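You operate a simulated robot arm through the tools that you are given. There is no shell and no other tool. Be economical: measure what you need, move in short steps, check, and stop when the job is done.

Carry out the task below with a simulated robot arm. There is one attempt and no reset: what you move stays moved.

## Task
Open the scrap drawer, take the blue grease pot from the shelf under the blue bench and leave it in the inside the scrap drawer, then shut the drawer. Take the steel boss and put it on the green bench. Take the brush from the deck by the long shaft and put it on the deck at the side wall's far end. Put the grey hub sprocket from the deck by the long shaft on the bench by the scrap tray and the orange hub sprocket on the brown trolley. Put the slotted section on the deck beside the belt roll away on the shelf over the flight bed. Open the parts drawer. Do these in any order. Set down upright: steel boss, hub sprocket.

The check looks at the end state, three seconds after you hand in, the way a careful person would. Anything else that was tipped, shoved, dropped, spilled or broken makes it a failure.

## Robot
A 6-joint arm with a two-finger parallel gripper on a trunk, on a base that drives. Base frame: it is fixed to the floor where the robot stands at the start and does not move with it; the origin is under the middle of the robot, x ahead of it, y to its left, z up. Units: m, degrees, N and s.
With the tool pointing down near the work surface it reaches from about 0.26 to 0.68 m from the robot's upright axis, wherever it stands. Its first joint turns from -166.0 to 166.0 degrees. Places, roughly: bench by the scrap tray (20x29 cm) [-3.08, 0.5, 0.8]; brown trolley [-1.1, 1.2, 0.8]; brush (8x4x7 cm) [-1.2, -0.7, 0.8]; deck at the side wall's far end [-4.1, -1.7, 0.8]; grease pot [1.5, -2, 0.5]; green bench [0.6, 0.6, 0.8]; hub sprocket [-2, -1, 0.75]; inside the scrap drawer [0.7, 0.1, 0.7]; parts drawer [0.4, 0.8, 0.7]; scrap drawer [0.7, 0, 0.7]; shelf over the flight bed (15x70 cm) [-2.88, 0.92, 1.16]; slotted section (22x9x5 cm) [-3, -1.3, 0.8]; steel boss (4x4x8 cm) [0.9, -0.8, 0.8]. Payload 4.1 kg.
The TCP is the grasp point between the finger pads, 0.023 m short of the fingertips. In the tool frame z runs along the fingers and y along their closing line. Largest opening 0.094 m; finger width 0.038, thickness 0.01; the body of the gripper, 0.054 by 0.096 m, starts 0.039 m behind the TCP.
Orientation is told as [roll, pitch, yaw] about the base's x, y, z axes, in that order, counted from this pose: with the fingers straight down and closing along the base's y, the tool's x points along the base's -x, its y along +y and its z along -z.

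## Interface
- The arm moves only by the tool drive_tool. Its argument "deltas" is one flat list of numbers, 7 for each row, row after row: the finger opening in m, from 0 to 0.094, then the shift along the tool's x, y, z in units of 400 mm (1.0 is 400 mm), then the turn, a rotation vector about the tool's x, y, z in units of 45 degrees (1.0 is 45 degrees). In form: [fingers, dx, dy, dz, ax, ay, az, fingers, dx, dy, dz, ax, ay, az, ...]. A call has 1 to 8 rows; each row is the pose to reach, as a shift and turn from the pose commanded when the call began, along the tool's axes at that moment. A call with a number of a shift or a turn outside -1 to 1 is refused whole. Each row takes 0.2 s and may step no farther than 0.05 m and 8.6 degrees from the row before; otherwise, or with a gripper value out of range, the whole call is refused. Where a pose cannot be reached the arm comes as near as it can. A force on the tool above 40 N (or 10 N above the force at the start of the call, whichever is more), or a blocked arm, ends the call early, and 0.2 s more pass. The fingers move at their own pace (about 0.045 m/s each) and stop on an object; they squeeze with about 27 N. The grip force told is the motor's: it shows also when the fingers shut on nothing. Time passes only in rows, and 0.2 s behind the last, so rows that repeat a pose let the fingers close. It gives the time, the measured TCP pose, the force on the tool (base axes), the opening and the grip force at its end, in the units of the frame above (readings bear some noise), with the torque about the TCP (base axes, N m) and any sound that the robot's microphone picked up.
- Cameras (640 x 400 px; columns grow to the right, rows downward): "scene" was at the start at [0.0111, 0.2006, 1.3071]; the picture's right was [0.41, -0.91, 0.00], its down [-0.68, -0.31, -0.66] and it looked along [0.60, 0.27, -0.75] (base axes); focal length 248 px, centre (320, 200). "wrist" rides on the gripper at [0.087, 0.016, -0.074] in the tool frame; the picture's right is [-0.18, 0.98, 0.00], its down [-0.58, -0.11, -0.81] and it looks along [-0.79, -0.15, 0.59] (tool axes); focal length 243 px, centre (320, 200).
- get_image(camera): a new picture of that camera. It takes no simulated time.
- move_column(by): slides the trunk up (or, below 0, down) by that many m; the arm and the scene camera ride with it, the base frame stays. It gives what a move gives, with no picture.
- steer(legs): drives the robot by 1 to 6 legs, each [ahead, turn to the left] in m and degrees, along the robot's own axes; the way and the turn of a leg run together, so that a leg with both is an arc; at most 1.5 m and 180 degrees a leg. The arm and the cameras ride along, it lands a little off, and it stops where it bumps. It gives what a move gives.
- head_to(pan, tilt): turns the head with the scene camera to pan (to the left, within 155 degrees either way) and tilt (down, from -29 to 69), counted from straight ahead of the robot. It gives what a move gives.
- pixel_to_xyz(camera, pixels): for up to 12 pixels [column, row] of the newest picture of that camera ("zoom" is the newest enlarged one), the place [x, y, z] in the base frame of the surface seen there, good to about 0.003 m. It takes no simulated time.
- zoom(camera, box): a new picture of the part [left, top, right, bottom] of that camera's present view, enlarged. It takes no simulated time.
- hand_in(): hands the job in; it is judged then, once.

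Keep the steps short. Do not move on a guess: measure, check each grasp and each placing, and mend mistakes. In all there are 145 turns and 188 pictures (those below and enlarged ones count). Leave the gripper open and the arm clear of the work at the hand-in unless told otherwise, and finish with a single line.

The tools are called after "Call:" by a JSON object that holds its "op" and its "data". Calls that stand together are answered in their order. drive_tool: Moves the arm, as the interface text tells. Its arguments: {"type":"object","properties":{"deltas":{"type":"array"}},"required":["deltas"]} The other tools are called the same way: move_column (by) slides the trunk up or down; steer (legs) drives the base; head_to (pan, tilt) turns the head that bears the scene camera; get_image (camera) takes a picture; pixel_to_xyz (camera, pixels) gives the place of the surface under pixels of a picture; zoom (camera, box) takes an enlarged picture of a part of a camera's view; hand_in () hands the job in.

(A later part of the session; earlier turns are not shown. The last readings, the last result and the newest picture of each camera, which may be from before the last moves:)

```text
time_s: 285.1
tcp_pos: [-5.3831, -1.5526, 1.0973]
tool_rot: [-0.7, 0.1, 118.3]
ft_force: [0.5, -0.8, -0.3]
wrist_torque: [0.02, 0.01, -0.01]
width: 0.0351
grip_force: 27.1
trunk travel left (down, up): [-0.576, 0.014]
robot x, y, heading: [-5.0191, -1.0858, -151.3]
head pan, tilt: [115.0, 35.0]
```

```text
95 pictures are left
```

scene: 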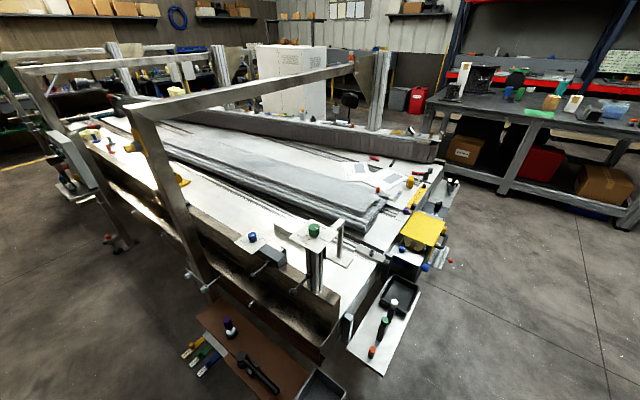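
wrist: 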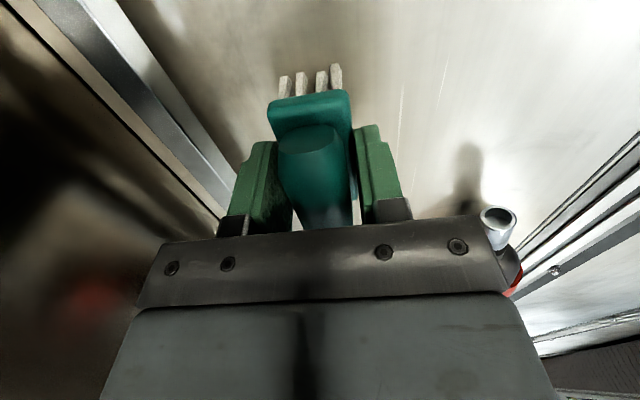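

Call:
{"op": "zoom", "data": {"camera": "scene", "box": [190, 150, 470, 320]}}

Call:
{"op": "pixel_to_xyz", "data": {"camera": "scene", "pixels": [[270, 222], [290, 215], [310, 215], [345, 225], [350, 240], [375, 275], [330, 250], [395, 290], [370, 370], [290, 260], [250, 215], [355, 285]]}}

```text
2.29 times, centred on (330, 235) of scene
```

zoom: 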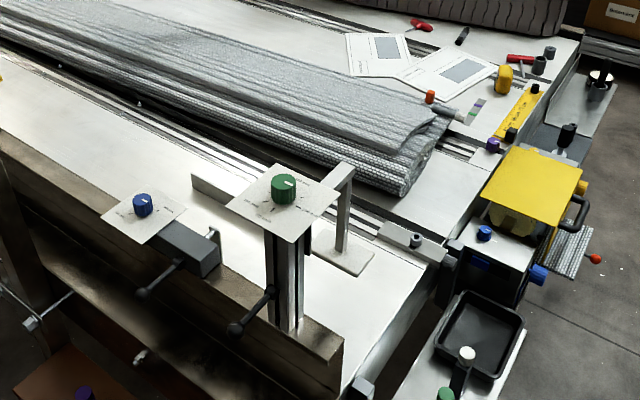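

```text
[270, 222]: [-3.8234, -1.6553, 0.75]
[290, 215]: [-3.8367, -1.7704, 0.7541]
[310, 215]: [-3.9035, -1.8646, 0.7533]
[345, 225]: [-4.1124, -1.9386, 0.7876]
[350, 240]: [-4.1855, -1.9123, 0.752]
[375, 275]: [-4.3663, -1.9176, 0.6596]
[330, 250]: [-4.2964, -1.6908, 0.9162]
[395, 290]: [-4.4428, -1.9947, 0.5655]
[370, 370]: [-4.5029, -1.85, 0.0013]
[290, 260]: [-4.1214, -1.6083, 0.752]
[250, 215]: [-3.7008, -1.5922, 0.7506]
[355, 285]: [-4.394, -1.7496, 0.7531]
```

Call:
{"op": "zoom", "data": {"camera": "scene", "box": [260, 205, 350, 275]}}

Call:
{"op": "pixel_to_xyz", "data": {"camera": "zoom", "pixels": [[80, 150], [190, 215], [190, 300], [230, 330], [260, 260], [120, 230], [60, 190], [150, 160], [300, 280], [440, 380], [500, 330], [110, 110]]}}

```text
5.71 times, centred on (305, 240) of scene
```

zoom: 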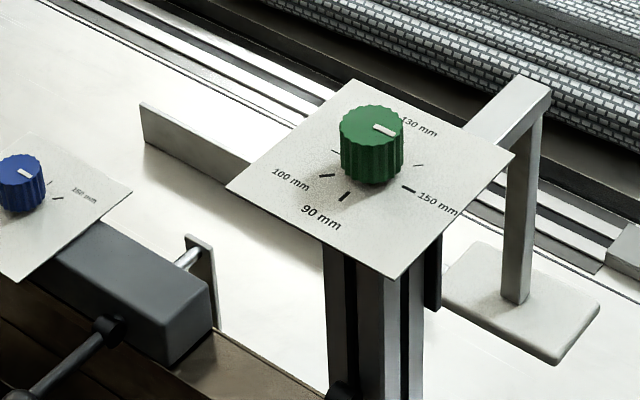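

```text
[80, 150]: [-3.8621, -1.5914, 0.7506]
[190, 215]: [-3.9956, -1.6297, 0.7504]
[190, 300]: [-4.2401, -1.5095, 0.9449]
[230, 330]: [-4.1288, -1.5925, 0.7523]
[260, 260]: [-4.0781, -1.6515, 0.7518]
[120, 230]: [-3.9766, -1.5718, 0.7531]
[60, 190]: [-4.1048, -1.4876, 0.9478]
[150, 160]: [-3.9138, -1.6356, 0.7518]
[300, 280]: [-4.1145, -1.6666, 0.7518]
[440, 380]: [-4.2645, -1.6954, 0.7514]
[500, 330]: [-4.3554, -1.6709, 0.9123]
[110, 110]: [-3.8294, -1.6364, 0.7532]
```

Call:
{"op": "pixel_to_xyz", "data": {"camera": "zoom", "pixels": [[148, 125], [200, 152], [235, 172], [215, 140], [520, 270], [480, 300], [560, 340], [515, 120], [455, 270], [640, 250]]}}

```text
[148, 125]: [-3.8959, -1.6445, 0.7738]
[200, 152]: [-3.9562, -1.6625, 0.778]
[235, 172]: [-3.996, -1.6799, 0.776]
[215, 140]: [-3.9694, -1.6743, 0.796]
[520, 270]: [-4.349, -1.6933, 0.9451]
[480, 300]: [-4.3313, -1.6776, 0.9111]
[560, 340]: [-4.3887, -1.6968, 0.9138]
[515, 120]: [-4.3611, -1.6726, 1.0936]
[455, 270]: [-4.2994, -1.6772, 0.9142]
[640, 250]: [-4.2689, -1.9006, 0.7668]
```

I measure the brown side shelf's outer edge to see how near I can stand.

Call:
{"op": "pixel_to_xyz", "data": {"camera": "scene", "pixels": [[202, 312], [225, 350], [260, 390], [195, 350], [215, 365], [320, 375], [210, 285], [240, 310]]}}

```text
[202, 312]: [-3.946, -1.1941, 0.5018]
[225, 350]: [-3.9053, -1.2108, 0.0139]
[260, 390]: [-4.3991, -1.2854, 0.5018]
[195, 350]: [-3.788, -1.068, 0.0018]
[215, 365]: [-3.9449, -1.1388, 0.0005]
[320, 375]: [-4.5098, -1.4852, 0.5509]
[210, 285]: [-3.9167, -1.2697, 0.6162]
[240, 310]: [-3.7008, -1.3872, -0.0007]
```

Shelf edge is 0.27 m out from the rail line at z 0.50. I park parallel to the deck, 0.5 m out, so the arm can reach left over the far-end patch: reverse to (-4.33,-1.02), heading -162.5.

Call:
{"op": "steer", "data": {"legs": [[0, -23], [-0.69, 0], [0, 12]]}}

Call:
{"op": "head_to", "data": {"pan": 85, "tilt": 50}}

Call:
{"op": "get_image", "data": {"camera": "scene"}}

```text
time_s: 290.9
tcp_pos: [-4.7668, -1.4112, 1.0986]
tool_rot: [-0.6, 0.1, 108.2]
ft_force: [-1.1, 0.3, 0.0]
wrist_torque: [-0.01, 0.01, 0.0]
width: 0.035
grip_force: 26.8
trunk travel left (down, up): [-0.576, 0.014]
robot x, y, heading: [-4.3271, -1.0168, -161.5]
head pan, tilt: [115.0, 35.0]
```

```text
time_s: 291.9
tcp_pos: [-4.7666, -1.4106, 1.0981]
tool_rot: [-0.7, 0.1, 108.2]
ft_force: [0.4, -0.2, -0.3]
wrist_torque: [0.01, 0.01, 0.01]
width: 0.0354
grip_force: 26.6
trunk travel left (down, up): [-0.576, 0.014]
robot x, y, heading: [-4.33, -1.0124, -161.4]
head pan, tilt: [85.0, 50.0]
```

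```text
92 pictures are left
```

scene: 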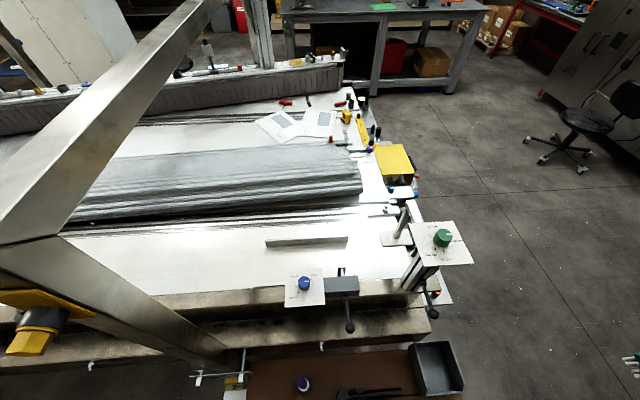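

Clear now: the low strip (side wall) runs from (265,243) to (347,238); its far end has free deck at ~(365,245). Measure.

Call:
{"op": "pixel_to_xyz", "data": {"camera": "scene", "pixels": [[347, 240], [300, 243], [267, 245], [362, 240], [375, 245], [385, 240], [362, 262], [340, 262], [325, 255], [370, 225], [400, 210], [300, 270]]}}

Call:
{"op": "zoom", "data": {"camera": "scene", "box": [240, 190, 480, 340]}}

```text
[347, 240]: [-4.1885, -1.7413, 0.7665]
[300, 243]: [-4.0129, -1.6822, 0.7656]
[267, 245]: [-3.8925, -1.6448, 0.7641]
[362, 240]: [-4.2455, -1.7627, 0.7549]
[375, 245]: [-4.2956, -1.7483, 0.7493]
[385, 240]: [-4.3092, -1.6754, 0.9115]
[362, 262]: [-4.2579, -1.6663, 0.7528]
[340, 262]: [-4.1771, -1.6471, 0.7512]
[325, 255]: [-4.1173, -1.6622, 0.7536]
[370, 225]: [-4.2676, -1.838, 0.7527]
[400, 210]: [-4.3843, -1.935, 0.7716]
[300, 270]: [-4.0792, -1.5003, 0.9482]
```

```text
2.67 times, centred on (360, 265) of scene
```

zoom: 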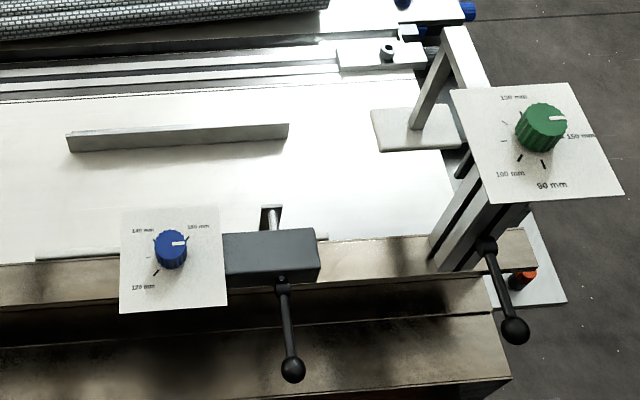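

Target: deck just in front of the strip near its far end, (-4.14,-1.655). The green knob post (z≈1.19) is in the swing path, so I draw the arm in first, swing left, then extend.

Call:
{"op": "drive_tool", "data": {"deltas": [0.01, -0.044, -0.1055, 0, 0, 0, 0, 0.01, -0.088, -0.211, 0, 0, 0, 0, 0.01, -0.132, -0.3165, 0, 0, 0, 0, 0.01, -0.176, -0.422, 0, 0, 0, 0, 0.01, -0.22, -0.5275, 0, 0, 0, 0]}}

Call:
{"op": "drive_tool", "data": {"deltas": [0.01, 0.09, -0.06, 0, 0, 0, -0.125, 0.01, 0.17, -0.14, 0, 0, 0, -0.25, 0.01, 0.25, -0.225, 0, 0, 0, -0.375, 0.01, 0.32, -0.32, 0, 0, 0, -0.5, 0.01, 0.38, -0.42, 0, 0, 0, -0.625, 0.01, 0.43, -0.53, 0, 0, 0, -0.75, 0.01, 0.47, -0.64, 0, 0, 0, -0.875, 0.01, 0.5, -0.75, 0, 0, 0, -1.0]}}

Call:
{"op": "get_image", "data": {"camera": "scene"}}

```text
time_s: 293.1
tcp_pos: [-4.5942, -1.2609, 1.0999]
tool_rot: [-0.7, 0.2, 108.2]
ft_force: [1.0, -0.9, -1.0]
wrist_torque: [-0.02, 0.01, 0.03]
width: 0.0352
grip_force: 27.0
trunk travel left (down, up): [-0.576, 0.014]
robot x, y, heading: [-4.3306, -1.0199, -161.7]
head pan, tilt: [85.0, 50.0]
```

```text
time_s: 294.9
tcp_pos: [-4.2452, -1.3567, 1.1039]
tool_rot: [-0.4, 0.6, 153.2]
ft_force: [-0.7, 0.1, -0.5]
wrist_torque: [-0.02, -0.01, -0.01]
width: 0.0351
grip_force: 27.1
trunk travel left (down, up): [-0.576, 0.014]
robot x, y, heading: [-4.3281, -1.0134, -161.5]
head pan, tilt: [85.0, 50.0]
```

```text
90 pictures are left
```

scene: 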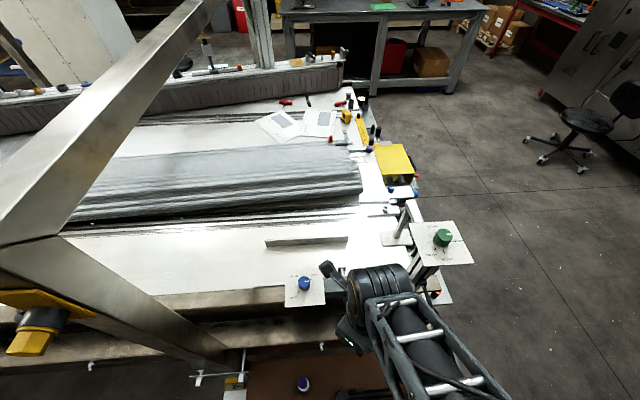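

Swung past. Now extend over the target with another 45° turn (brush parallel to the strip).

Call:
{"op": "drive_tool", "data": {"deltas": [0.01, 0.071, 0.068, 0, 0, 0, -0.125, 0.01, 0.142, 0.137, 0, 0, 0, -0.25, 0.01, 0.214, 0.205, 0, 0, 0, -0.375, 0.01, 0.285, 0.273, 0, 0, 0, -0.5, 0.01, 0.356, 0.342, 0, 0, 0, -0.625, 0.01, 0.427, 0.41, 0, 0, 0, -0.75, 0.01, 0.499, 0.479, 0, 0, 0, -0.875, 0.01, 0.57, 0.547, 0, 0, 0, -1.0]}}

Call:
{"op": "get_image", "data": {"camera": "scene"}}

Call:
{"op": "get_image", "data": {"camera": "wrist"}}

```text
time_s: 296.7
tcp_pos: [-4.1548, -1.627, 1.1004]
tool_rot: [0.2, 0.8, -161.8]
ft_force: [0.6, 0.9, 0.4]
wrist_torque: [-0.04, -0.01, -0.02]
width: 0.0354
grip_force: 27.1
out of reach, approached as far as the arm can: row 8
trunk travel left (down, up): [-0.576, 0.014]
robot x, y, heading: [-4.3293, -1.0136, -161.5]
head pan, tilt: [85.0, 50.0]
```

```text
89 pictures are left
```

scene: 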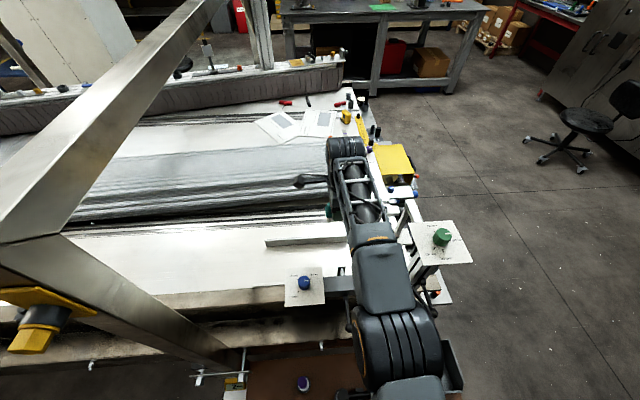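

```text
88 pictures are left
```

wrist: 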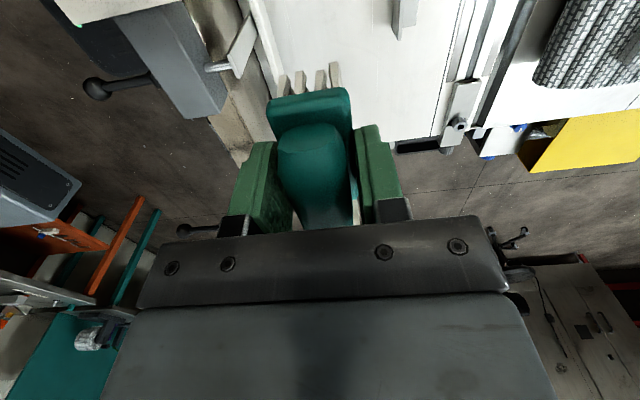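

Height check: how high is the forearm above the black box (0.945) and knob plates? Measure arm points.

Call:
{"op": "pixel_to_xyz", "data": {"camera": "scene", "pixels": [[340, 150], [345, 190], [365, 240], [380, 280], [395, 340], [355, 270], [348, 285], [328, 212], [330, 275], [345, 295], [355, 200], [440, 235]]}}

```text
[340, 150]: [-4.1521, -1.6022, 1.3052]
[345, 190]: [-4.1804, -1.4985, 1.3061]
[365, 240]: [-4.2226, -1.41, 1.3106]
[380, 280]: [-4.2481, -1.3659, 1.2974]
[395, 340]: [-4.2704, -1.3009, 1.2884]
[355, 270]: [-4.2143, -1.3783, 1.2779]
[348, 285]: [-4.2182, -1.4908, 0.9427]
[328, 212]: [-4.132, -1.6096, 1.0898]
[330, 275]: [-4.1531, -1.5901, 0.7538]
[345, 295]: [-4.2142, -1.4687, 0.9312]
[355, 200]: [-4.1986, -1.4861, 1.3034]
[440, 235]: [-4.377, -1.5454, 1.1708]
```

The forearm would graze the black box if I lowered the trunk, so I lower with the arm alone (keeps the elbow high). First 18 cm.

Call:
{"op": "drive_tool", "data": {"deltas": [0.01, 0, 0, 0.11, 0, 0, 0, 0.01, 0, 0, 0.22, 0, 0, 0, 0.01, 0, 0, 0.33, 0, 0, 0, 0.01, 0, 0, 0.44, 0, 0, 0]}}

Call:
{"op": "get_image", "data": {"camera": "scene"}}

Call:
{"op": "get_image", "data": {"camera": "wrist"}}

```text
time_s: 297.7
tcp_pos: [-4.151, -1.6262, 0.9236]
tool_rot: [0.3, 0.8, -161.8]
ft_force: [-0.5, -0.3, -0.8]
wrist_torque: [0.01, 0.01, -0.06]
width: 0.0352
grip_force: 26.8
trunk travel left (down, up): [-0.576, 0.014]
robot x, y, heading: [-4.3264, -1.0131, -161.6]
head pan, tilt: [85.0, 50.0]
```

```text
87 pictures are left
```

scene: 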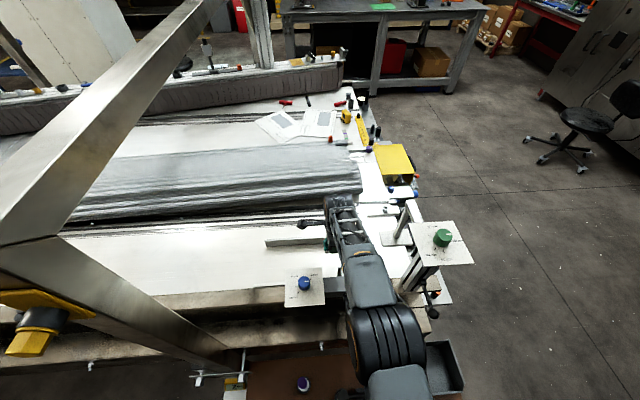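

```text
86 pictures are left
```

wrist: 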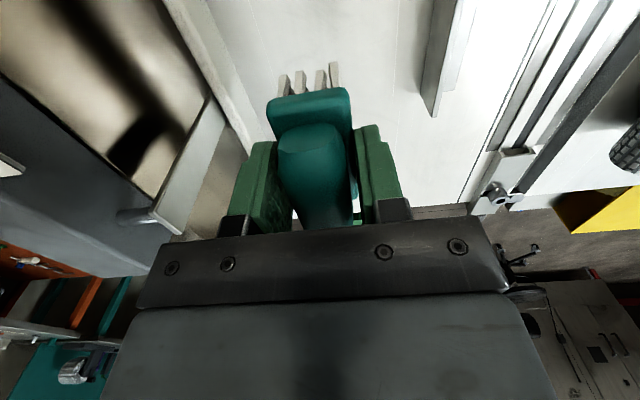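

Within reach. Shift 2.5 cm further from the clamp jaw (left in view) towards the strip, then measure both.

Call:
{"op": "drive_tool", "data": {"deltas": [0.01, 0, 0.0625, 0.03, 0, 0, 0]}}

Call:
{"op": "get_image", "data": {"camera": "wrist"}}

Call:
{"op": "pixel_to_xyz", "data": {"camera": "wrist", "pixels": [[205, 120], [160, 210], [440, 80], [430, 110], [220, 60], [380, 60]]}}

Call:
{"op": "pixel_to_xyz", "data": {"camera": "scene", "pixels": [[342, 215], [350, 245], [365, 275], [340, 240], [352, 300]]}}

```text
time_s: 298.1
tcp_pos: [-4.1476, -1.6398, 0.912]
tool_rot: [0.1, 0.7, -161.9]
ft_force: [-0.4, 0.8, 0.2]
wrist_torque: [-0.03, 0.02, 0.01]
width: 0.0349
grip_force: 26.2
out of reach, approached as far as the arm can: row 1
trunk travel left (down, up): [-0.576, 0.014]
robot x, y, heading: [-4.3289, -1.0146, -161.5]
head pan, tilt: [85.0, 50.0]
```

```text
85 pictures are left
```

wrist: 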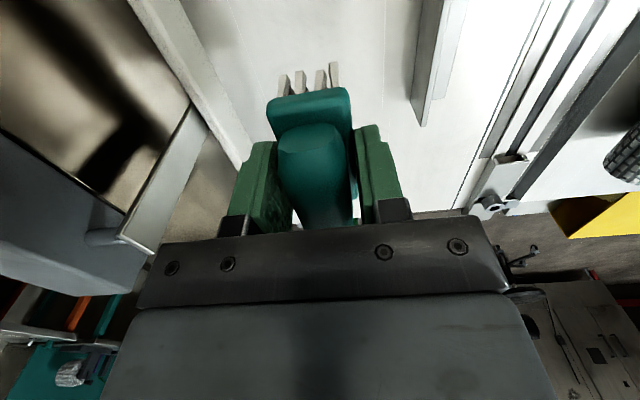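

```text
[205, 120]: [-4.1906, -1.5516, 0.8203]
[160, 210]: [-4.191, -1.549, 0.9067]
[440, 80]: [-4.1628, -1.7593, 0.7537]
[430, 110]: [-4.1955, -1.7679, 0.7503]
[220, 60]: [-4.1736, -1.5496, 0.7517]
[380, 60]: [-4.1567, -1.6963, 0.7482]
```

```text
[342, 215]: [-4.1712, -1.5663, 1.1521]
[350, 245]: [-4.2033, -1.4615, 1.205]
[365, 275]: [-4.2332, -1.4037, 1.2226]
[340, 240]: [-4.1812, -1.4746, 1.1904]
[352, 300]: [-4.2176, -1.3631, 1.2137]
```

Clearances are fine (forearm 1.1+, jaw 10 cm away). Lower onto the deck.

Call:
{"op": "drive_tool", "data": {"deltas": [0.01, 0, -0.01, 0.1, 0, 0, 0, 0.01, 0, -0.01, 0.19, 0, 0, 0, 0.01, 0, -0.01, 0.25, 0, 0, 0, 0.01, 0, -0.01, 0.272, 0, 0, 0, 0.01, 0, -0.01, 0.284, 0, 0, 0]}}

Call:
{"op": "get_image", "data": {"camera": "wrist"}}

```text
time_s: 299.3
tcp_pos: [-4.1538, -1.6199, 0.8015]
tool_rot: [0.1, 0.7, -161.8]
ft_force: [-1.1, -0.3, -0.5]
wrist_torque: [-0.05, -0.01, -0.01]
width: 0.035
grip_force: 26.8
out of reach, approached as far as the arm can: row 2, 3, 4, 5
trunk travel left (down, up): [-0.576, 0.014]
robot x, y, heading: [-4.3304, -1.0148, -161.4]
head pan, tilt: [85.0, 50.0]
```

```text
84 pictures are left
```

wrist: 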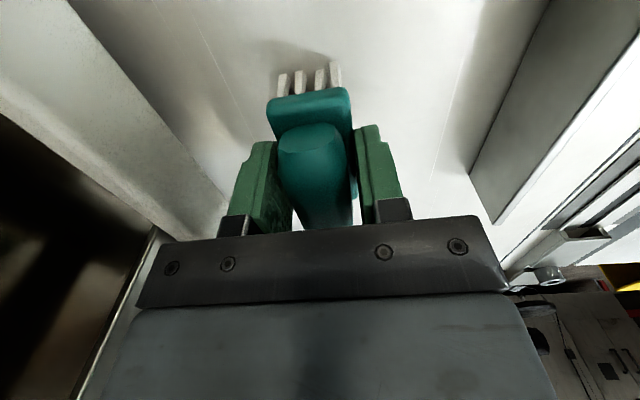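

Just above the deck but reach shrank. I go up 11 cm with the arm and lower the trunk by 11 cm instead, which allows more reach (forearm still above the box).

Call:
{"op": "drive_tool", "data": {"deltas": [0.01, 0, 0, -0.12, 0, 0, 0, 0.01, 0, 0, -0.23, 0, 0, 0, 0.01, 0, 0, -0.3, 0, 0, 0]}}

Call:
{"op": "move_column", "data": {"by": -0.11}}

Call:
{"op": "drive_tool", "data": {"deltas": [0.01, 0, 0.04, 0, 0, 0, 0]}}

Call:
{"op": "pixel_to_xyz", "data": {"camera": "scene", "pixels": [[320, 200], [320, 210]]}}

Call:
{"op": "get_image", "data": {"camera": "scene"}}

```text
time_s: 300.1
tcp_pos: [-4.1535, -1.6208, 0.922]
tool_rot: [0.1, 0.8, -161.8]
ft_force: [0.1, 0.0, -0.5]
wrist_torque: [0.03, -0.03, -0.03]
width: 0.0352
grip_force: 27.4
trunk travel left (down, up): [-0.576, 0.014]
robot x, y, heading: [-4.3282, -1.0128, -161.4]
head pan, tilt: [85.0, 50.0]
```

```text
time_s: 301.5
tcp_pos: [-4.1552, -1.6209, 0.8118]
tool_rot: [0.1, 0.7, -161.8]
ft_force: [0.1, 0.1, 0.1]
wrist_torque: [-0.01, -0.02, -0.01]
width: 0.0353
grip_force: 26.8
trunk travel left (down, up): [-0.466, 0.124]
robot x, y, heading: [-4.3264, -1.0149, -161.5]
head pan, tilt: [85.0, 50.0]
```

```text
time_s: 301.9
tcp_pos: [-4.1492, -1.6362, 0.813]
tool_rot: [0.2, 0.7, -161.8]
ft_force: [-0.1, 1.1, -0.6]
wrist_torque: [-0.02, -0.01, 0.01]
width: 0.0353
grip_force: 26.9
trunk travel left (down, up): [-0.466, 0.124]
robot x, y, heading: [-4.3287, -1.0169, -161.6]
head pan, tilt: [85.0, 50.0]
```

```text
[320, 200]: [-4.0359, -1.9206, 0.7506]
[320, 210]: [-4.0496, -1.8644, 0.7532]
```

```text
83 pictures are left
```

scene: 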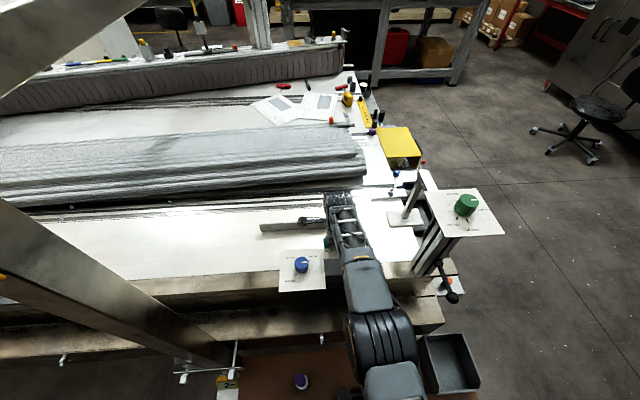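

Reach is better. Nudge 2 cm further out, then lower to contact.

Call:
{"op": "drive_tool", "data": {"deltas": [0.01, 0, 0.045, 0, 0, 0, 0]}}

Call:
{"op": "drive_tool", "data": {"deltas": [0.01, 0, 0, 0.02, 0, 0, 0, 0.01, 0, 0, 0.032, 0, 0, 0, 0.01, 0, 0, 0.04, 0, 0, 0]}}

```text
time_s: 302.3
tcp_pos: [-4.149, -1.6411, 0.8143]
tool_rot: [0.1, 0.7, -161.8]
ft_force: [0.7, -0.3, -0.4]
wrist_torque: [-0.01, 0.0, 0.0]
width: 0.0349
grip_force: 27.7
out of reach, approached as far as the arm can: row 1
trunk travel left (down, up): [-0.466, 0.124]
robot x, y, heading: [-4.3257, -1.0123, -161.6]
head pan, tilt: [85.0, 50.0]
```

```text
time_s: 303.1
tcp_pos: [-4.1481, -1.6409, 0.7987]
tool_rot: [0.3, 0.6, -161.8]
ft_force: [-0.2, 0.8, 10.7]
wrist_torque: [0.08, 0.43, -0.08]
width: 0.0352
grip_force: 27.1
trunk travel left (down, up): [-0.466, 0.124]
robot x, y, heading: [-4.3255, -1.0153, -161.3]
head pan, tilt: [85.0, 50.0]
```

Touched down gently. Release and rise (arm up 12 cm, then trunk up).

Call:
{"op": "drive_tool", "data": {"deltas": [0.06, 0, 0, -0.003, 0, 0, 0, 0.06, 0, 0, -0.003, 0, 0, 0, 0.06, 0, 0, -0.1, 0, 0, 0, 0.06, 0, -0.02, -0.21, 0, 0, 0, 0.06, 0, -0.04, -0.32, 0, 0, 0, 0.06, 0, -0.06, -0.43, 0, 0, 0, 0.06, 0, -0.09, -0.53, 0, 0, 0]}}

Call:
{"op": "move_column", "data": {"by": 0.11}}

Call:
{"op": "get_image", "data": {"camera": "wrist"}}

```text
time_s: 304.7
tcp_pos: [-4.1621, -1.6053, 1.0065]
tool_rot: [0.1, 0.8, -161.9]
ft_force: [0.4, -0.2, 0.2]
wrist_torque: [0.02, 0.0, -0.02]
width: 0.06
grip_force: 0.0
trunk travel left (down, up): [-0.466, 0.124]
robot x, y, heading: [-4.3266, -1.0175, -161.4]
head pan, tilt: [85.0, 50.0]
```

```text
time_s: 306.1
tcp_pos: [-4.1617, -1.6063, 1.1171]
tool_rot: [0.1, 0.7, -161.8]
ft_force: [-0.9, 0.3, 0.0]
wrist_torque: [-0.01, 0.0, -0.01]
width: 0.0597
grip_force: 0.0
trunk travel left (down, up): [-0.576, 0.014]
robot x, y, heading: [-4.3255, -1.0183, -161.4]
head pan, tilt: [85.0, 50.0]
```

```text
82 pictures are left
```

wrist: 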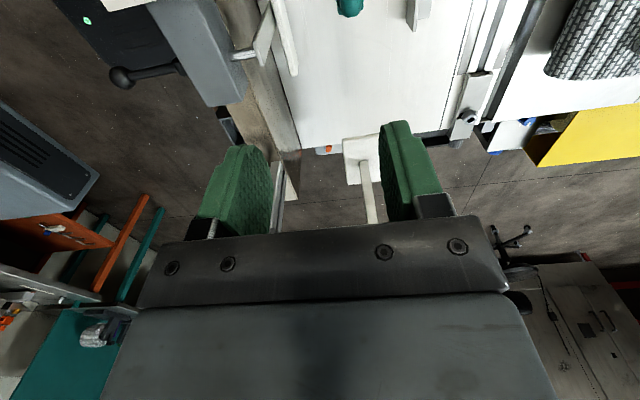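

Brush stands on the deck. Draw the arm in and swing it back forward.

Call:
{"op": "drive_tool", "data": {"deltas": [0.06, -0.003, -0.109, 0, 0, 0, 0, 0.06, -0.006, -0.218, 0, 0, 0, 0, 0.06, -0.009, -0.326, 0, 0, 0, 0, 0.06, -0.012, -0.435, 0, 0, 0, 0, 0.06, -0.015, -0.544, 0, 0, 0, 0, 0.06, -0.0175, -0.6525, 0, 0, 0, 0]}}

Call:
{"op": "drive_tool", "data": {"deltas": [0.06, -0.11, -0.03, 0, 0, 0, 0.125, 0.06, -0.22, -0.07, 0, 0, 0, 0.25, 0.06, -0.33, -0.12, 0, 0, 0, 0.375, 0.06, -0.43, -0.18, 0, 0, 0, 0.5, 0.06, -0.525, -0.25, 0, 0, 0, 0.625, 0.06, -0.61, -0.33, 0, 0, 0, 0.75, 0.06, -0.69, -0.41, 0, 0, 0, 0.875, 0.06, -0.75, -0.5, 0, 0, 0, 1.0]}}

Call:
{"op": "get_image", "data": {"camera": "scene"}}

```text
time_s: 307.5
tcp_pos: [-4.2516, -1.36, 1.1178]
tool_rot: [0.2, 0.7, -161.8]
ft_force: [-0.2, -0.4, -0.4]
wrist_torque: [-0.01, -0.01, -0.03]
width: 0.06
grip_force: 0.0
trunk travel left (down, up): [-0.576, 0.014]
robot x, y, heading: [-4.3285, -1.0114, -161.8]
head pan, tilt: [85.0, 50.0]
```

```text
time_s: 309.3
tcp_pos: [-4.6008, -1.2628, 1.1108]
tool_rot: [-0.5, 0.6, 153.2]
ft_force: [0.1, 0.2, 0.3]
wrist_torque: [-0.03, 0.0, 0.0]
width: 0.0599
grip_force: 0.0
trunk travel left (down, up): [-0.576, 0.014]
robot x, y, heading: [-4.3284, -1.0153, -161.5]
head pan, tilt: [85.0, 50.0]
```

```text
81 pictures are left
```

scene: 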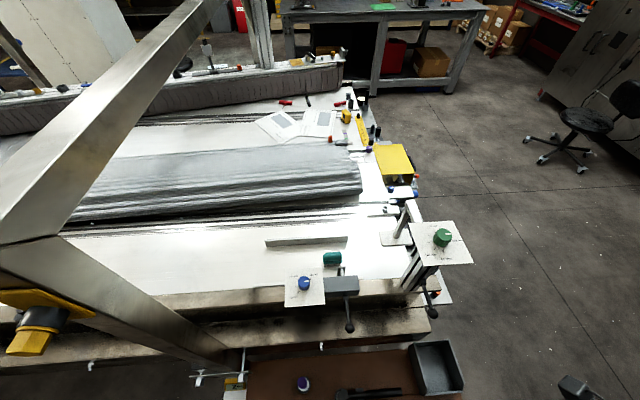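

Brush is well placed at (332,258). Now reverse to the belt-roll area at (-3.27,-0.27), face the deck and look for the slotted section.

Call:
{"op": "steer", "data": {"legs": [[0, 16.8], [-1.296, 0], [0, 72]]}}

Call:
{"op": "head_to", "data": {"pan": 0, "tilt": 38}}

Call:
{"op": "get_image", "data": {"camera": "scene"}}

```text
time_s: 319.8
tcp_pos: [-3.0479, -0.5753, 1.1115]
tool_rot: [-0.4, 0.6, -119.5]
ft_force: [0.9, 0.2, 0.4]
wrist_torque: [0.01, 0.0, 0.03]
width: 0.0599
grip_force: 0.2
trunk travel left (down, up): [-0.576, 0.014]
robot x, y, heading: [-3.2822, -0.294, -74.4]
head pan, tilt: [85.0, 50.0]
```

```text
time_s: 321.4
tcp_pos: [-3.0492, -0.5757, 1.1108]
tool_rot: [-0.5, 0.5, -119.6]
ft_force: [-0.3, 0.4, 0.4]
wrist_torque: [0.03, -0.01, 0.0]
width: 0.0599
grip_force: 0.0
trunk travel left (down, up): [-0.576, 0.014]
robot x, y, heading: [-3.2827, -0.2925, -74.2]
head pan, tilt: [0.0, 38.0]
```

```text
80 pictures are left
```

scene: 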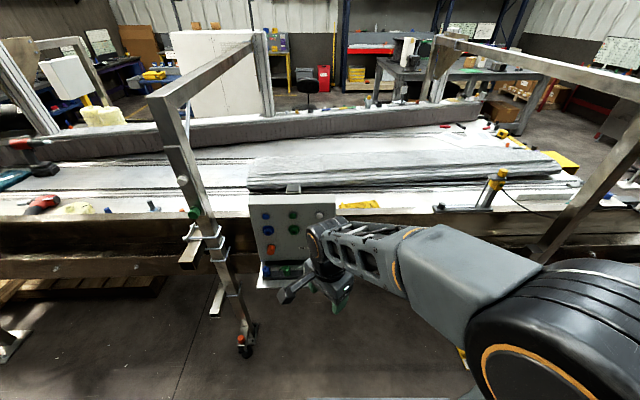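

The yellow slotted section shows at (358,205), beside a control box. Zoom and measure.

Call:
{"op": "zoom", "data": {"camera": "scene", "box": [230, 160, 530, 300]}}

Call:
{"op": "pixel_to_xyz", "data": {"camera": "scene", "pixels": [[358, 205], [342, 206], [375, 204], [330, 200], [330, 250], [265, 280], [330, 280], [390, 215], [495, 175], [290, 190], [440, 208], [420, 215]]}}

```text
2.13 times, centred on (380, 230) of scene
```

zoom: 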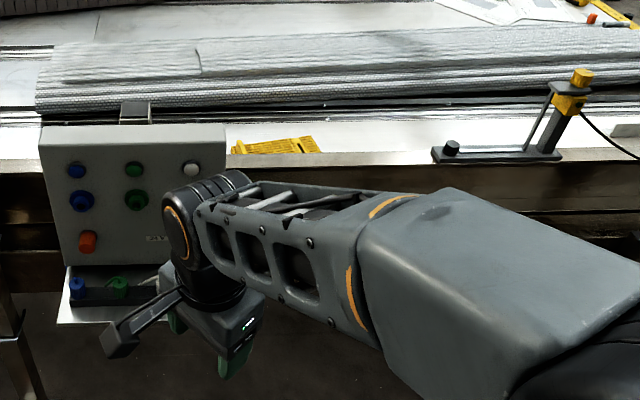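

```text
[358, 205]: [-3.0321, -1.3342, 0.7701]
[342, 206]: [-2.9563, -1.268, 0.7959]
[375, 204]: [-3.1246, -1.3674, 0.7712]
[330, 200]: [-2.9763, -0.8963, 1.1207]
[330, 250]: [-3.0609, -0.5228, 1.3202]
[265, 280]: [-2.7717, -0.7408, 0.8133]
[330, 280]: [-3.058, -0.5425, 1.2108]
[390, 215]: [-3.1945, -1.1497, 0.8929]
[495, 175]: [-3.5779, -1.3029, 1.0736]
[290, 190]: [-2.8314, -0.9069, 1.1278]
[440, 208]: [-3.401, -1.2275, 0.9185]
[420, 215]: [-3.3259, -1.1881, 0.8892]
```

The control box top (1.13) is higher than my fingertips, so I move the tool right first, then drive in to the right of the box.

Call:
{"op": "drive_tool", "data": {"deltas": [0.06, -0.071, -0.07, 0, 0, 0, 0, 0.06, -0.142, -0.14, 0, 0, 0, 0, 0.06, -0.213, -0.21, 0, 0, 0, 0, 0.06, -0.284, -0.28, 0, 0, 0, 0, 0.06, -0.355, -0.351, 0, 0, 0, 0]}}

Call:
{"op": "steer", "data": {"legs": [[0, -22.3], [0.46, 0], [0, 24]]}}

Call:
{"op": "head_to", "data": {"pan": 5, "tilt": 50}}

Call:
{"op": "get_image", "data": {"camera": "scene"}}

```text
time_s: 322.6
tcp_pos: [-3.2408, -0.6298, 1.1099]
tool_rot: [-0.3, 0.6, -119.4]
ft_force: [0.6, -0.5, -0.7]
wrist_torque: [0.03, 0.01, -0.01]
width: 0.0598
grip_force: 0.0
trunk travel left (down, up): [-0.576, 0.014]
robot x, y, heading: [-3.2865, -0.2923, -74.0]
head pan, tilt: [0.0, 38.0]
```

```text
time_s: 327.7
tcp_pos: [-3.2836, -1.0824, 1.1105]
tool_rot: [-0.4, 0.5, -118.0]
ft_force: [0.3, -0.3, 0.6]
wrist_torque: [0.01, 0.01, 0.0]
width: 0.0599
grip_force: 0.0
trunk travel left (down, up): [-0.576, 0.014]
robot x, y, heading: [-3.3366, -0.7459, -72.8]
head pan, tilt: [0.0, 38.0]
```

```text
time_s: 328.4
tcp_pos: [-3.2827, -1.0827, 1.1095]
tool_rot: [-0.4, 0.7, -118.0]
ft_force: [-0.4, -0.2, 0.3]
wrist_torque: [-0.01, 0.01, 0.02]
width: 0.0602
grip_force: 0.1
trunk travel left (down, up): [-0.576, 0.014]
robot x, y, heading: [-3.3378, -0.7477, -72.8]
head pan, tilt: [5.0, 50.0]
```

```text
78 pictures are left
```

scene: 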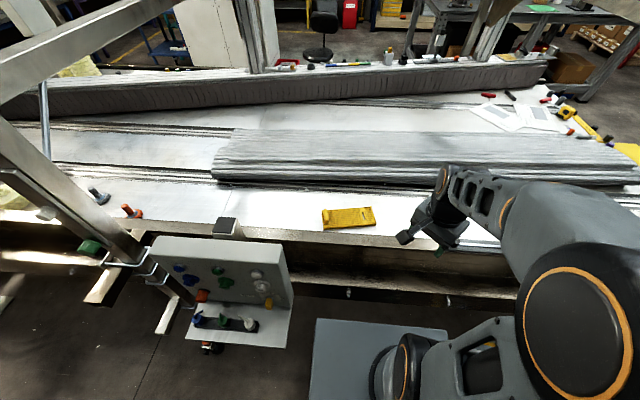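

Clear view of the section at (348,217). Zoom and measure it.

Call:
{"op": "zoom", "data": {"camera": "scene", "box": [300, 180, 420, 255]}}

Call:
{"op": "pixel_to_xyz", "data": {"camera": "zoom", "pixels": [[125, 155], [140, 195], [128, 180], [260, 200], [260, 150], [390, 145], [400, 235], [395, 210], [150, 250], [270, 235], [320, 175], [200, 175]]}}

```text
5.33 times, centred on (360, 218) of scene
```

zoom: 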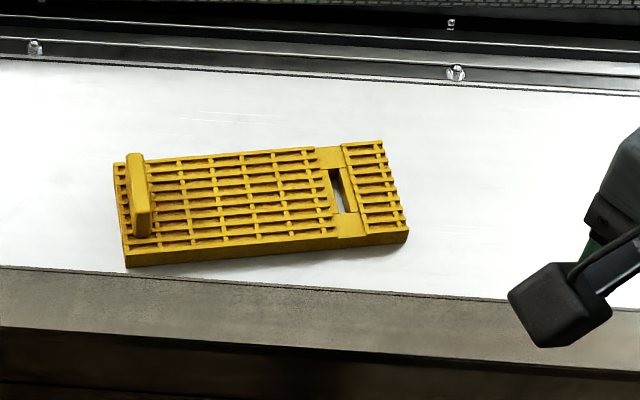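

```text
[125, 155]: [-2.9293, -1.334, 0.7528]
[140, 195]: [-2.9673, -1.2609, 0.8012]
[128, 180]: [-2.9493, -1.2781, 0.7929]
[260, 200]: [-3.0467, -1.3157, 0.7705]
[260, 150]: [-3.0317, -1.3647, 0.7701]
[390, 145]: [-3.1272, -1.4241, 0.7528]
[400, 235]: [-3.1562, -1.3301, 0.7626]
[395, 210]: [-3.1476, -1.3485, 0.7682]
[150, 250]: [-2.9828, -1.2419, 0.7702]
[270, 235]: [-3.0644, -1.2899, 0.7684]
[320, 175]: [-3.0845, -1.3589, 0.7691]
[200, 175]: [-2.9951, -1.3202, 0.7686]
```

The section is a slotted plate (22×9 cm, 2 cm thick, top 0.770) with a fin at its left end; long axis ≈27°. I'll grip it across its 9 cm width near its middle (-3.036,-1.319). Drive 4 cm closer, swing the tool above it with the right yaw (-153°).

Call:
{"op": "steer", "data": {"legs": [[0.04, 0]]}}

Call:
{"op": "drive_tool", "data": {"deltas": [0.094, -0.023, 0.107, 0, 0, 0, 0.111, 0.094, -0.046, 0.215, 0, 0, 0, 0.223, 0.094, -0.069, 0.322, 0, 0, 0, 0.334, 0.094, -0.092, 0.429, 0, 0, 0, 0.446, 0.094, -0.115, 0.536, 0, 0, 0, 0.557, 0.094, -0.138, 0.644, 0, 0, 0, 0.669, 0.094, -0.161, 0.751, 0, 0, 0, 0.78]}}

Call:
{"op": "move_column", "data": {"by": -0.2}}

Call:
{"op": "get_image", "data": {"camera": "wrist"}}

```text
time_s: 329.3
tcp_pos: [-3.2716, -1.1211, 1.111]
tool_rot: [-0.4, 0.6, -118.0]
ft_force: [-0.4, 0.3, -0.1]
wrist_torque: [0.0, 0.0, -0.02]
width: 0.06
grip_force: 0.0
trunk travel left (down, up): [-0.576, 0.014]
robot x, y, heading: [-3.3272, -0.7851, -72.6]
head pan, tilt: [5.0, 50.0]
```

```text
time_s: 330.9
tcp_pos: [-3.0368, -1.321, 1.1068]
tool_rot: [-0.6, 0.2, -153.2]
ft_force: [-0.2, -0.8, 0.1]
wrist_torque: [0.0, 0.03, 0.01]
width: 0.0941
grip_force: 0.0
trunk travel left (down, up): [-0.576, 0.014]
robot x, y, heading: [-3.3237, -0.7853, -72.5]
head pan, tilt: [5.0, 50.0]
```

```text
time_s: 333.1
tcp_pos: [-3.0393, -1.3205, 0.9068]
tool_rot: [-0.5, 0.3, -153.1]
ft_force: [0.2, -0.7, -0.1]
wrist_torque: [0.03, 0.01, -0.03]
width: 0.0941
grip_force: 0.0
trunk travel left (down, up): [-0.376, 0.214]
robot x, y, heading: [-3.3237, -0.7844, -72.5]
head pan, tilt: [5.0, 50.0]
```

```text
76 pictures are left
```

wrist: 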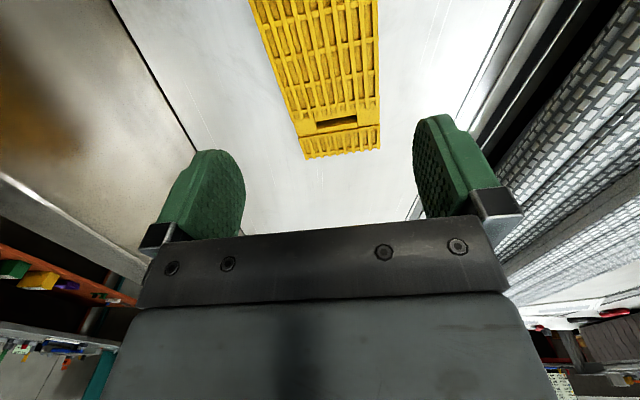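

Measure both long edges in this view for precise centring.

Call:
{"op": "zoom", "data": {"camera": "wrist", "box": [220, 0, 420, 170]}}

Call:
{"op": "pixel_to_xyz", "data": {"camera": "wrist", "pixels": [[257, 8], [272, 50], [287, 95], [302, 140], [376, 8], [377, 50], [378, 95], [378, 140], [306, 156], [378, 148], [246, 8], [383, 95]]}}

```text
2.35 times, centred on (320, 85) of wrist
```

zoom: 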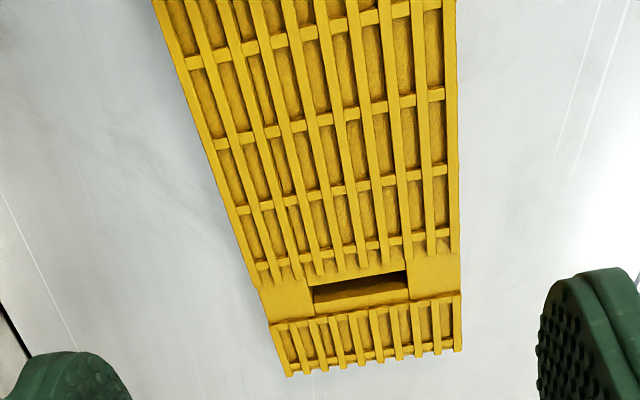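

```text
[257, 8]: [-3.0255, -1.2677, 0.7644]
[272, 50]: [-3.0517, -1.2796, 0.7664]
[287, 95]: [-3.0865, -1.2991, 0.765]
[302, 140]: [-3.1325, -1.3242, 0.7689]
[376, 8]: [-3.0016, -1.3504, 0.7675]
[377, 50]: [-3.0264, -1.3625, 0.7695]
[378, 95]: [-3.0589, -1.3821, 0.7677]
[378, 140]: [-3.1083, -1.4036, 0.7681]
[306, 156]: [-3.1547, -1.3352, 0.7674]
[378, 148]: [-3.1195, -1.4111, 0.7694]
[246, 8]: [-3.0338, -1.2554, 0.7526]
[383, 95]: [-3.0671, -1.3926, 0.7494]
```

Edges measured: width ≈ 0.087, and the tool is centred within 2 mm, angle within 0.5°. Lower over it with fingers fully open.

Call:
{"op": "drive_tool", "data": {"deltas": [0.094, 0, 0.004, 0.11, 0, 0, -0.01, 0.094, 0, 0.004, 0.22, 0, 0, -0.01, 0.094, 0, 0.004, 0.27, 0, 0, -0.01, 0.094, 0, 0.004, 0.3, 0, 0, -0.01, 0.094, 0, 0.004, 0.3225, 0, 0, -0.01]}}

Call:
{"op": "get_image", "data": {"camera": "wrist"}}

```text
time_s: 334.3
tcp_pos: [-3.038, -1.3207, 0.7789]
tool_rot: [-0.7, 0.3, -152.7]
ft_force: [-0.7, -0.7, -0.8]
wrist_torque: [0.01, 0.0, -0.01]
width: 0.094
grip_force: 0.1
trunk travel left (down, up): [-0.376, 0.214]
robot x, y, heading: [-3.3264, -0.7846, -72.8]
head pan, tilt: [5.0, 50.0]
```

```text
74 pictures are left
```

wrist: 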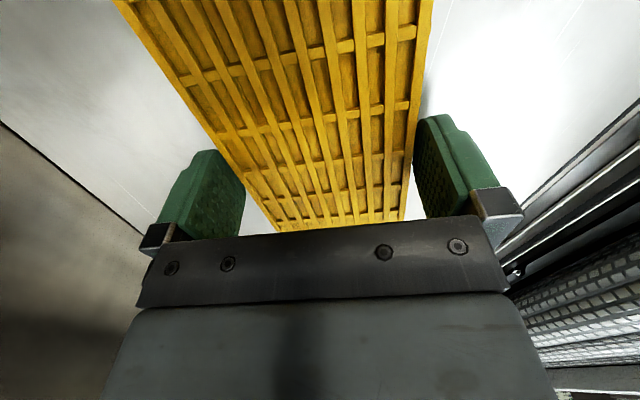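

Straddling it without touching. Close and lift a little.

Call:
{"op": "drive_tool", "data": {"deltas": [0.05, 0, 0, 0, 0, 0, 0, 0.05, 0, 0, 0, 0, 0, 0, 0.05, 0, 0, 0, 0, 0, 0]}}

Call:
{"op": "drive_tool", "data": {"deltas": [0.05, 0, 0, -0.06, 0, 0, 0, 0.05, 0, 0, -0.15, 0, 0, 0, 0.05, 0, 0, -0.25, 0, 0, 0, 0.05, 0, 0, -0.35, 0, 0, 0]}}

Call:
{"op": "get_image", "data": {"camera": "wrist"}}

Call:
{"op": "get_image", "data": {"camera": "scene"}}

```text
time_s: 335.1
tcp_pos: [-3.0387, -1.3222, 0.7786]
tool_rot: [-0.6, 0.3, -152.7]
ft_force: [0.1, 0.2, 0.8]
wrist_torque: [-0.03, -0.03, 0.01]
width: 0.0896
grip_force: 26.7
trunk travel left (down, up): [-0.376, 0.214]
robot x, y, heading: [-3.3262, -0.7854, -72.4]
head pan, tilt: [5.0, 50.0]
```

```text
time_s: 336.1
tcp_pos: [-3.0393, -1.3213, 0.9175]
tool_rot: [-0.7, 0.3, -152.7]
ft_force: [0.5, -0.3, -2.1]
wrist_torque: [0.01, 0.02, -0.02]
width: 0.0894
grip_force: 27.1
trunk travel left (down, up): [-0.376, 0.214]
robot x, y, heading: [-3.3231, -0.7849, -72.9]
head pan, tilt: [5.0, 50.0]
```

```text
73 pictures are left
```

wrist: 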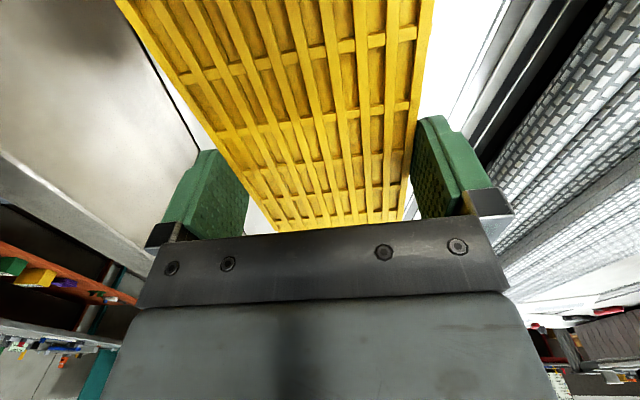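

```text
72 pictures are left
```

scene: 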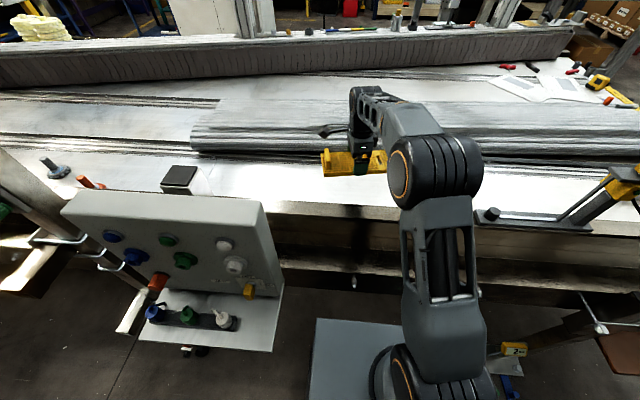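

Held level (89 mm). Raise the trunk and shift right/up to clear the control box before backing into the aisle.

Call:
{"op": "move_column", "data": {"by": 0.21}}

Call:
{"op": "drive_tool", "data": {"deltas": [0.05, -0.093, -0.016, -0.03, 0, 0, 0, 0.05, -0.185, -0.032, -0.06, 0, 0, 0, 0.05, -0.278, -0.048, -0.09, 0, 0, 0, 0.05, -0.37, -0.064, -0.12, 0, 0, 0]}}

Call:
{"op": "steer", "data": {"legs": [[-0.5, 0]]}}

Call:
{"op": "head_to", "data": {"pan": 150, "tilt": 25}}

Call:
{"op": "get_image", "data": {"camera": "scene"}}

```text
time_s: 338.4
tcp_pos: [-3.0387, -1.3205, 1.1275]
tool_rot: [-0.7, 0.2, -152.8]
ft_force: [-0.5, -0.8, -1.0]
wrist_torque: [-0.02, 0.02, -0.01]
width: 0.0892
grip_force: 26.4
trunk travel left (down, up): [-0.586, 0.004]
robot x, y, heading: [-3.3293, -0.7869, -72.5]
head pan, tilt: [5.0, 50.0]
```

```text
time_s: 339.4
tcp_pos: [-3.1835, -1.3676, 1.1763]
tool_rot: [-0.8, 0.2, -152.7]
ft_force: [-0.4, 0.3, -1.6]
wrist_torque: [0.01, 0.0, -0.02]
width: 0.0893
grip_force: 26.9
trunk travel left (down, up): [-0.586, 0.004]
robot x, y, heading: [-3.3235, -0.7847, -72.6]
head pan, tilt: [5.0, 50.0]
```

```text
time_s: 342.3
tcp_pos: [-3.3334, -0.8932, 1.1756]
tool_rot: [-0.6, 0.4, -152.9]
ft_force: [0.5, 0.1, -2.3]
wrist_torque: [-0.03, 0.0, 0.01]
width: 0.0897
grip_force: 26.9
trunk travel left (down, up): [-0.586, 0.004]
robot x, y, heading: [-3.4687, -0.3107, -73.3]
head pan, tilt: [5.0, 50.0]
```

```text
time_s: 344.6
tcp_pos: [-3.3324, -0.8922, 1.1761]
tool_rot: [-0.7, 0.3, -152.9]
ft_force: [0.1, -0.1, -1.5]
wrist_torque: [0.03, 0.04, 0.0]
width: 0.0894
grip_force: 27.3
trunk travel left (down, up): [-0.586, 0.004]
robot x, y, heading: [-3.4717, -0.3106, -73.1]
head pan, tilt: [150.0, 25.0]
```

```text
71 pictures are left
```

scene: 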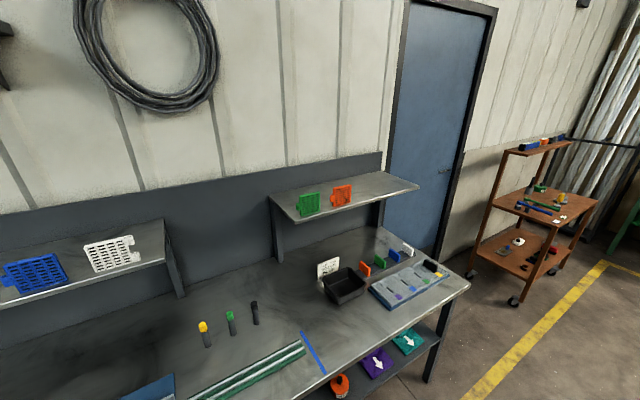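

Two shelves over the grey bench. Measure both and the tray region.

Call:
{"op": "pixel_to_xyz", "data": {"camera": "scene", "pixels": [[290, 210], [360, 195], [405, 187], [100, 262], [40, 280], [150, 245], [300, 285], [345, 300], [280, 300], [260, 345], [420, 310], [330, 385]]}}

Call:
{"op": "zoom", "data": {"camera": "scene", "box": [170, 160, 480, 400]}}

```text
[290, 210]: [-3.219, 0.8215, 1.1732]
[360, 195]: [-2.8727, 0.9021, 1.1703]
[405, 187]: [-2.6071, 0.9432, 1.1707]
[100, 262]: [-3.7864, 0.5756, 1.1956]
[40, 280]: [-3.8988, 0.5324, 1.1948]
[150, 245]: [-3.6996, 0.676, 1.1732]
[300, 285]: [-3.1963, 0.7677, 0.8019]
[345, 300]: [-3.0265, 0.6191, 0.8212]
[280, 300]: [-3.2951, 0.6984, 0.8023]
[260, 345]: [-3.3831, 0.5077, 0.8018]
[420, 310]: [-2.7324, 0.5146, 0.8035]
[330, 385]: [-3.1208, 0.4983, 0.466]
```

```text
1.67 times, centred on (325, 280) of scene
```

zoom: 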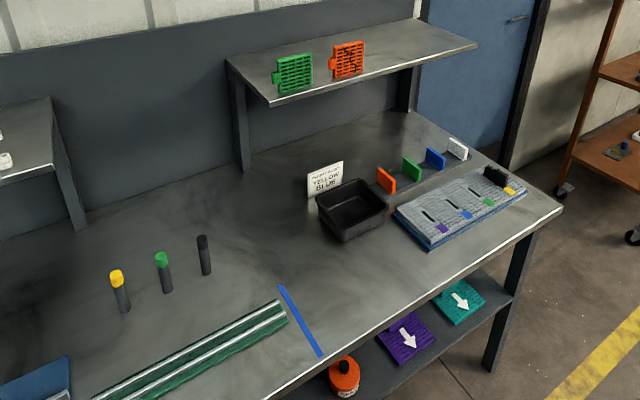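

Shelf surface ≈1.171; free part is right of the orange section. Measure shelf edges and free span.

Call:
{"op": "pixel_to_xyz", "data": {"camera": "zoom", "pixels": [[290, 98], [380, 72], [470, 46], [240, 60], [400, 23], [415, 25], [440, 33], [350, 76], [362, 70], [362, 45], [300, 92], [400, 45]]}}

Call:
{"op": "zoom", "data": {"camera": "scene", "box": [260, 160, 430, 230]}}

```text
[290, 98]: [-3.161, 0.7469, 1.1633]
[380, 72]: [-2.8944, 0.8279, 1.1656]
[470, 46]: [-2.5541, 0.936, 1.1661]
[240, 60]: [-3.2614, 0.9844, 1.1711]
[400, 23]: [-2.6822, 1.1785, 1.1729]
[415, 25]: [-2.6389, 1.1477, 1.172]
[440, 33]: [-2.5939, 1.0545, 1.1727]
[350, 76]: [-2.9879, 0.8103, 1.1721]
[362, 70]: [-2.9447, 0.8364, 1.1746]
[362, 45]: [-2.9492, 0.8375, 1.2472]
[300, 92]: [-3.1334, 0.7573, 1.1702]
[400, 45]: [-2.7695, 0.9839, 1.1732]
```

```text
3.76 times, centred on (345, 195) of scene
```

zoom: 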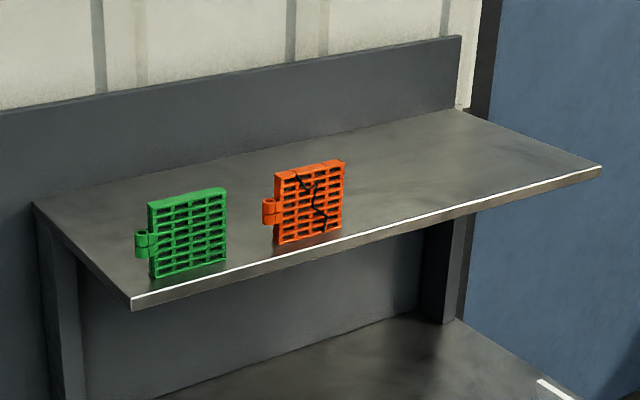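

The named strip is the front 15 cm of this shelf; free span right of the orange section. The bench is deep, so I'll approach from the bench's right-hand end. Measure that end and the space by the trolley.

Call:
{"op": "pixel_to_xyz", "data": {"camera": "scene", "pixels": [[468, 285], [455, 300], [400, 335], [330, 372], [440, 275], [430, 380], [415, 240], [500, 180], [480, 265], [515, 300], [435, 255], [380, 240]]}}

Call:
{"op": "drive_tool", "data": {"deltas": [0.05, 0.04, -0.1, 0, 0, 0, 0, 0.05, 0.08, -0.2, 0, 0, 0, 0, 0.05, 0.12, -0.3, 0, 0, 0, 0, 0.05, 0.16, -0.4, 0, 0, 0, 0]}}

```text
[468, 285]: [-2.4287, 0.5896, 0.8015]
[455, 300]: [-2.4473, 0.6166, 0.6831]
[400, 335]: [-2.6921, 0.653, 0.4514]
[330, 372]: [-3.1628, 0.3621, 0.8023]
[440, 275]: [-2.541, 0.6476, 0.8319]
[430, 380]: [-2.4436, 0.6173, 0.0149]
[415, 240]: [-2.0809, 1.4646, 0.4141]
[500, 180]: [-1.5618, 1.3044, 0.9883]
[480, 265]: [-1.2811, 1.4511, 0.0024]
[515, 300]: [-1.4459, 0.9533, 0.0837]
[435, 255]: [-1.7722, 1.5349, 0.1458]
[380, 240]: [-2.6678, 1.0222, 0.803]
```

```text
time_s: 345.6
tcp_pos: [-3.3493, -0.7189, 1.1804]
tool_rot: [-0.7, 0.2, -153.1]
ft_force: [0.9, 0.0, -0.8]
wrist_torque: [-0.02, 0.02, 0.01]
width: 0.0893
grip_force: 27.0
trunk travel left (down, up): [-0.586, 0.004]
robot x, y, heading: [-3.4715, -0.3086, -73.3]
head pan, tilt: [150.0, 25.0]
```

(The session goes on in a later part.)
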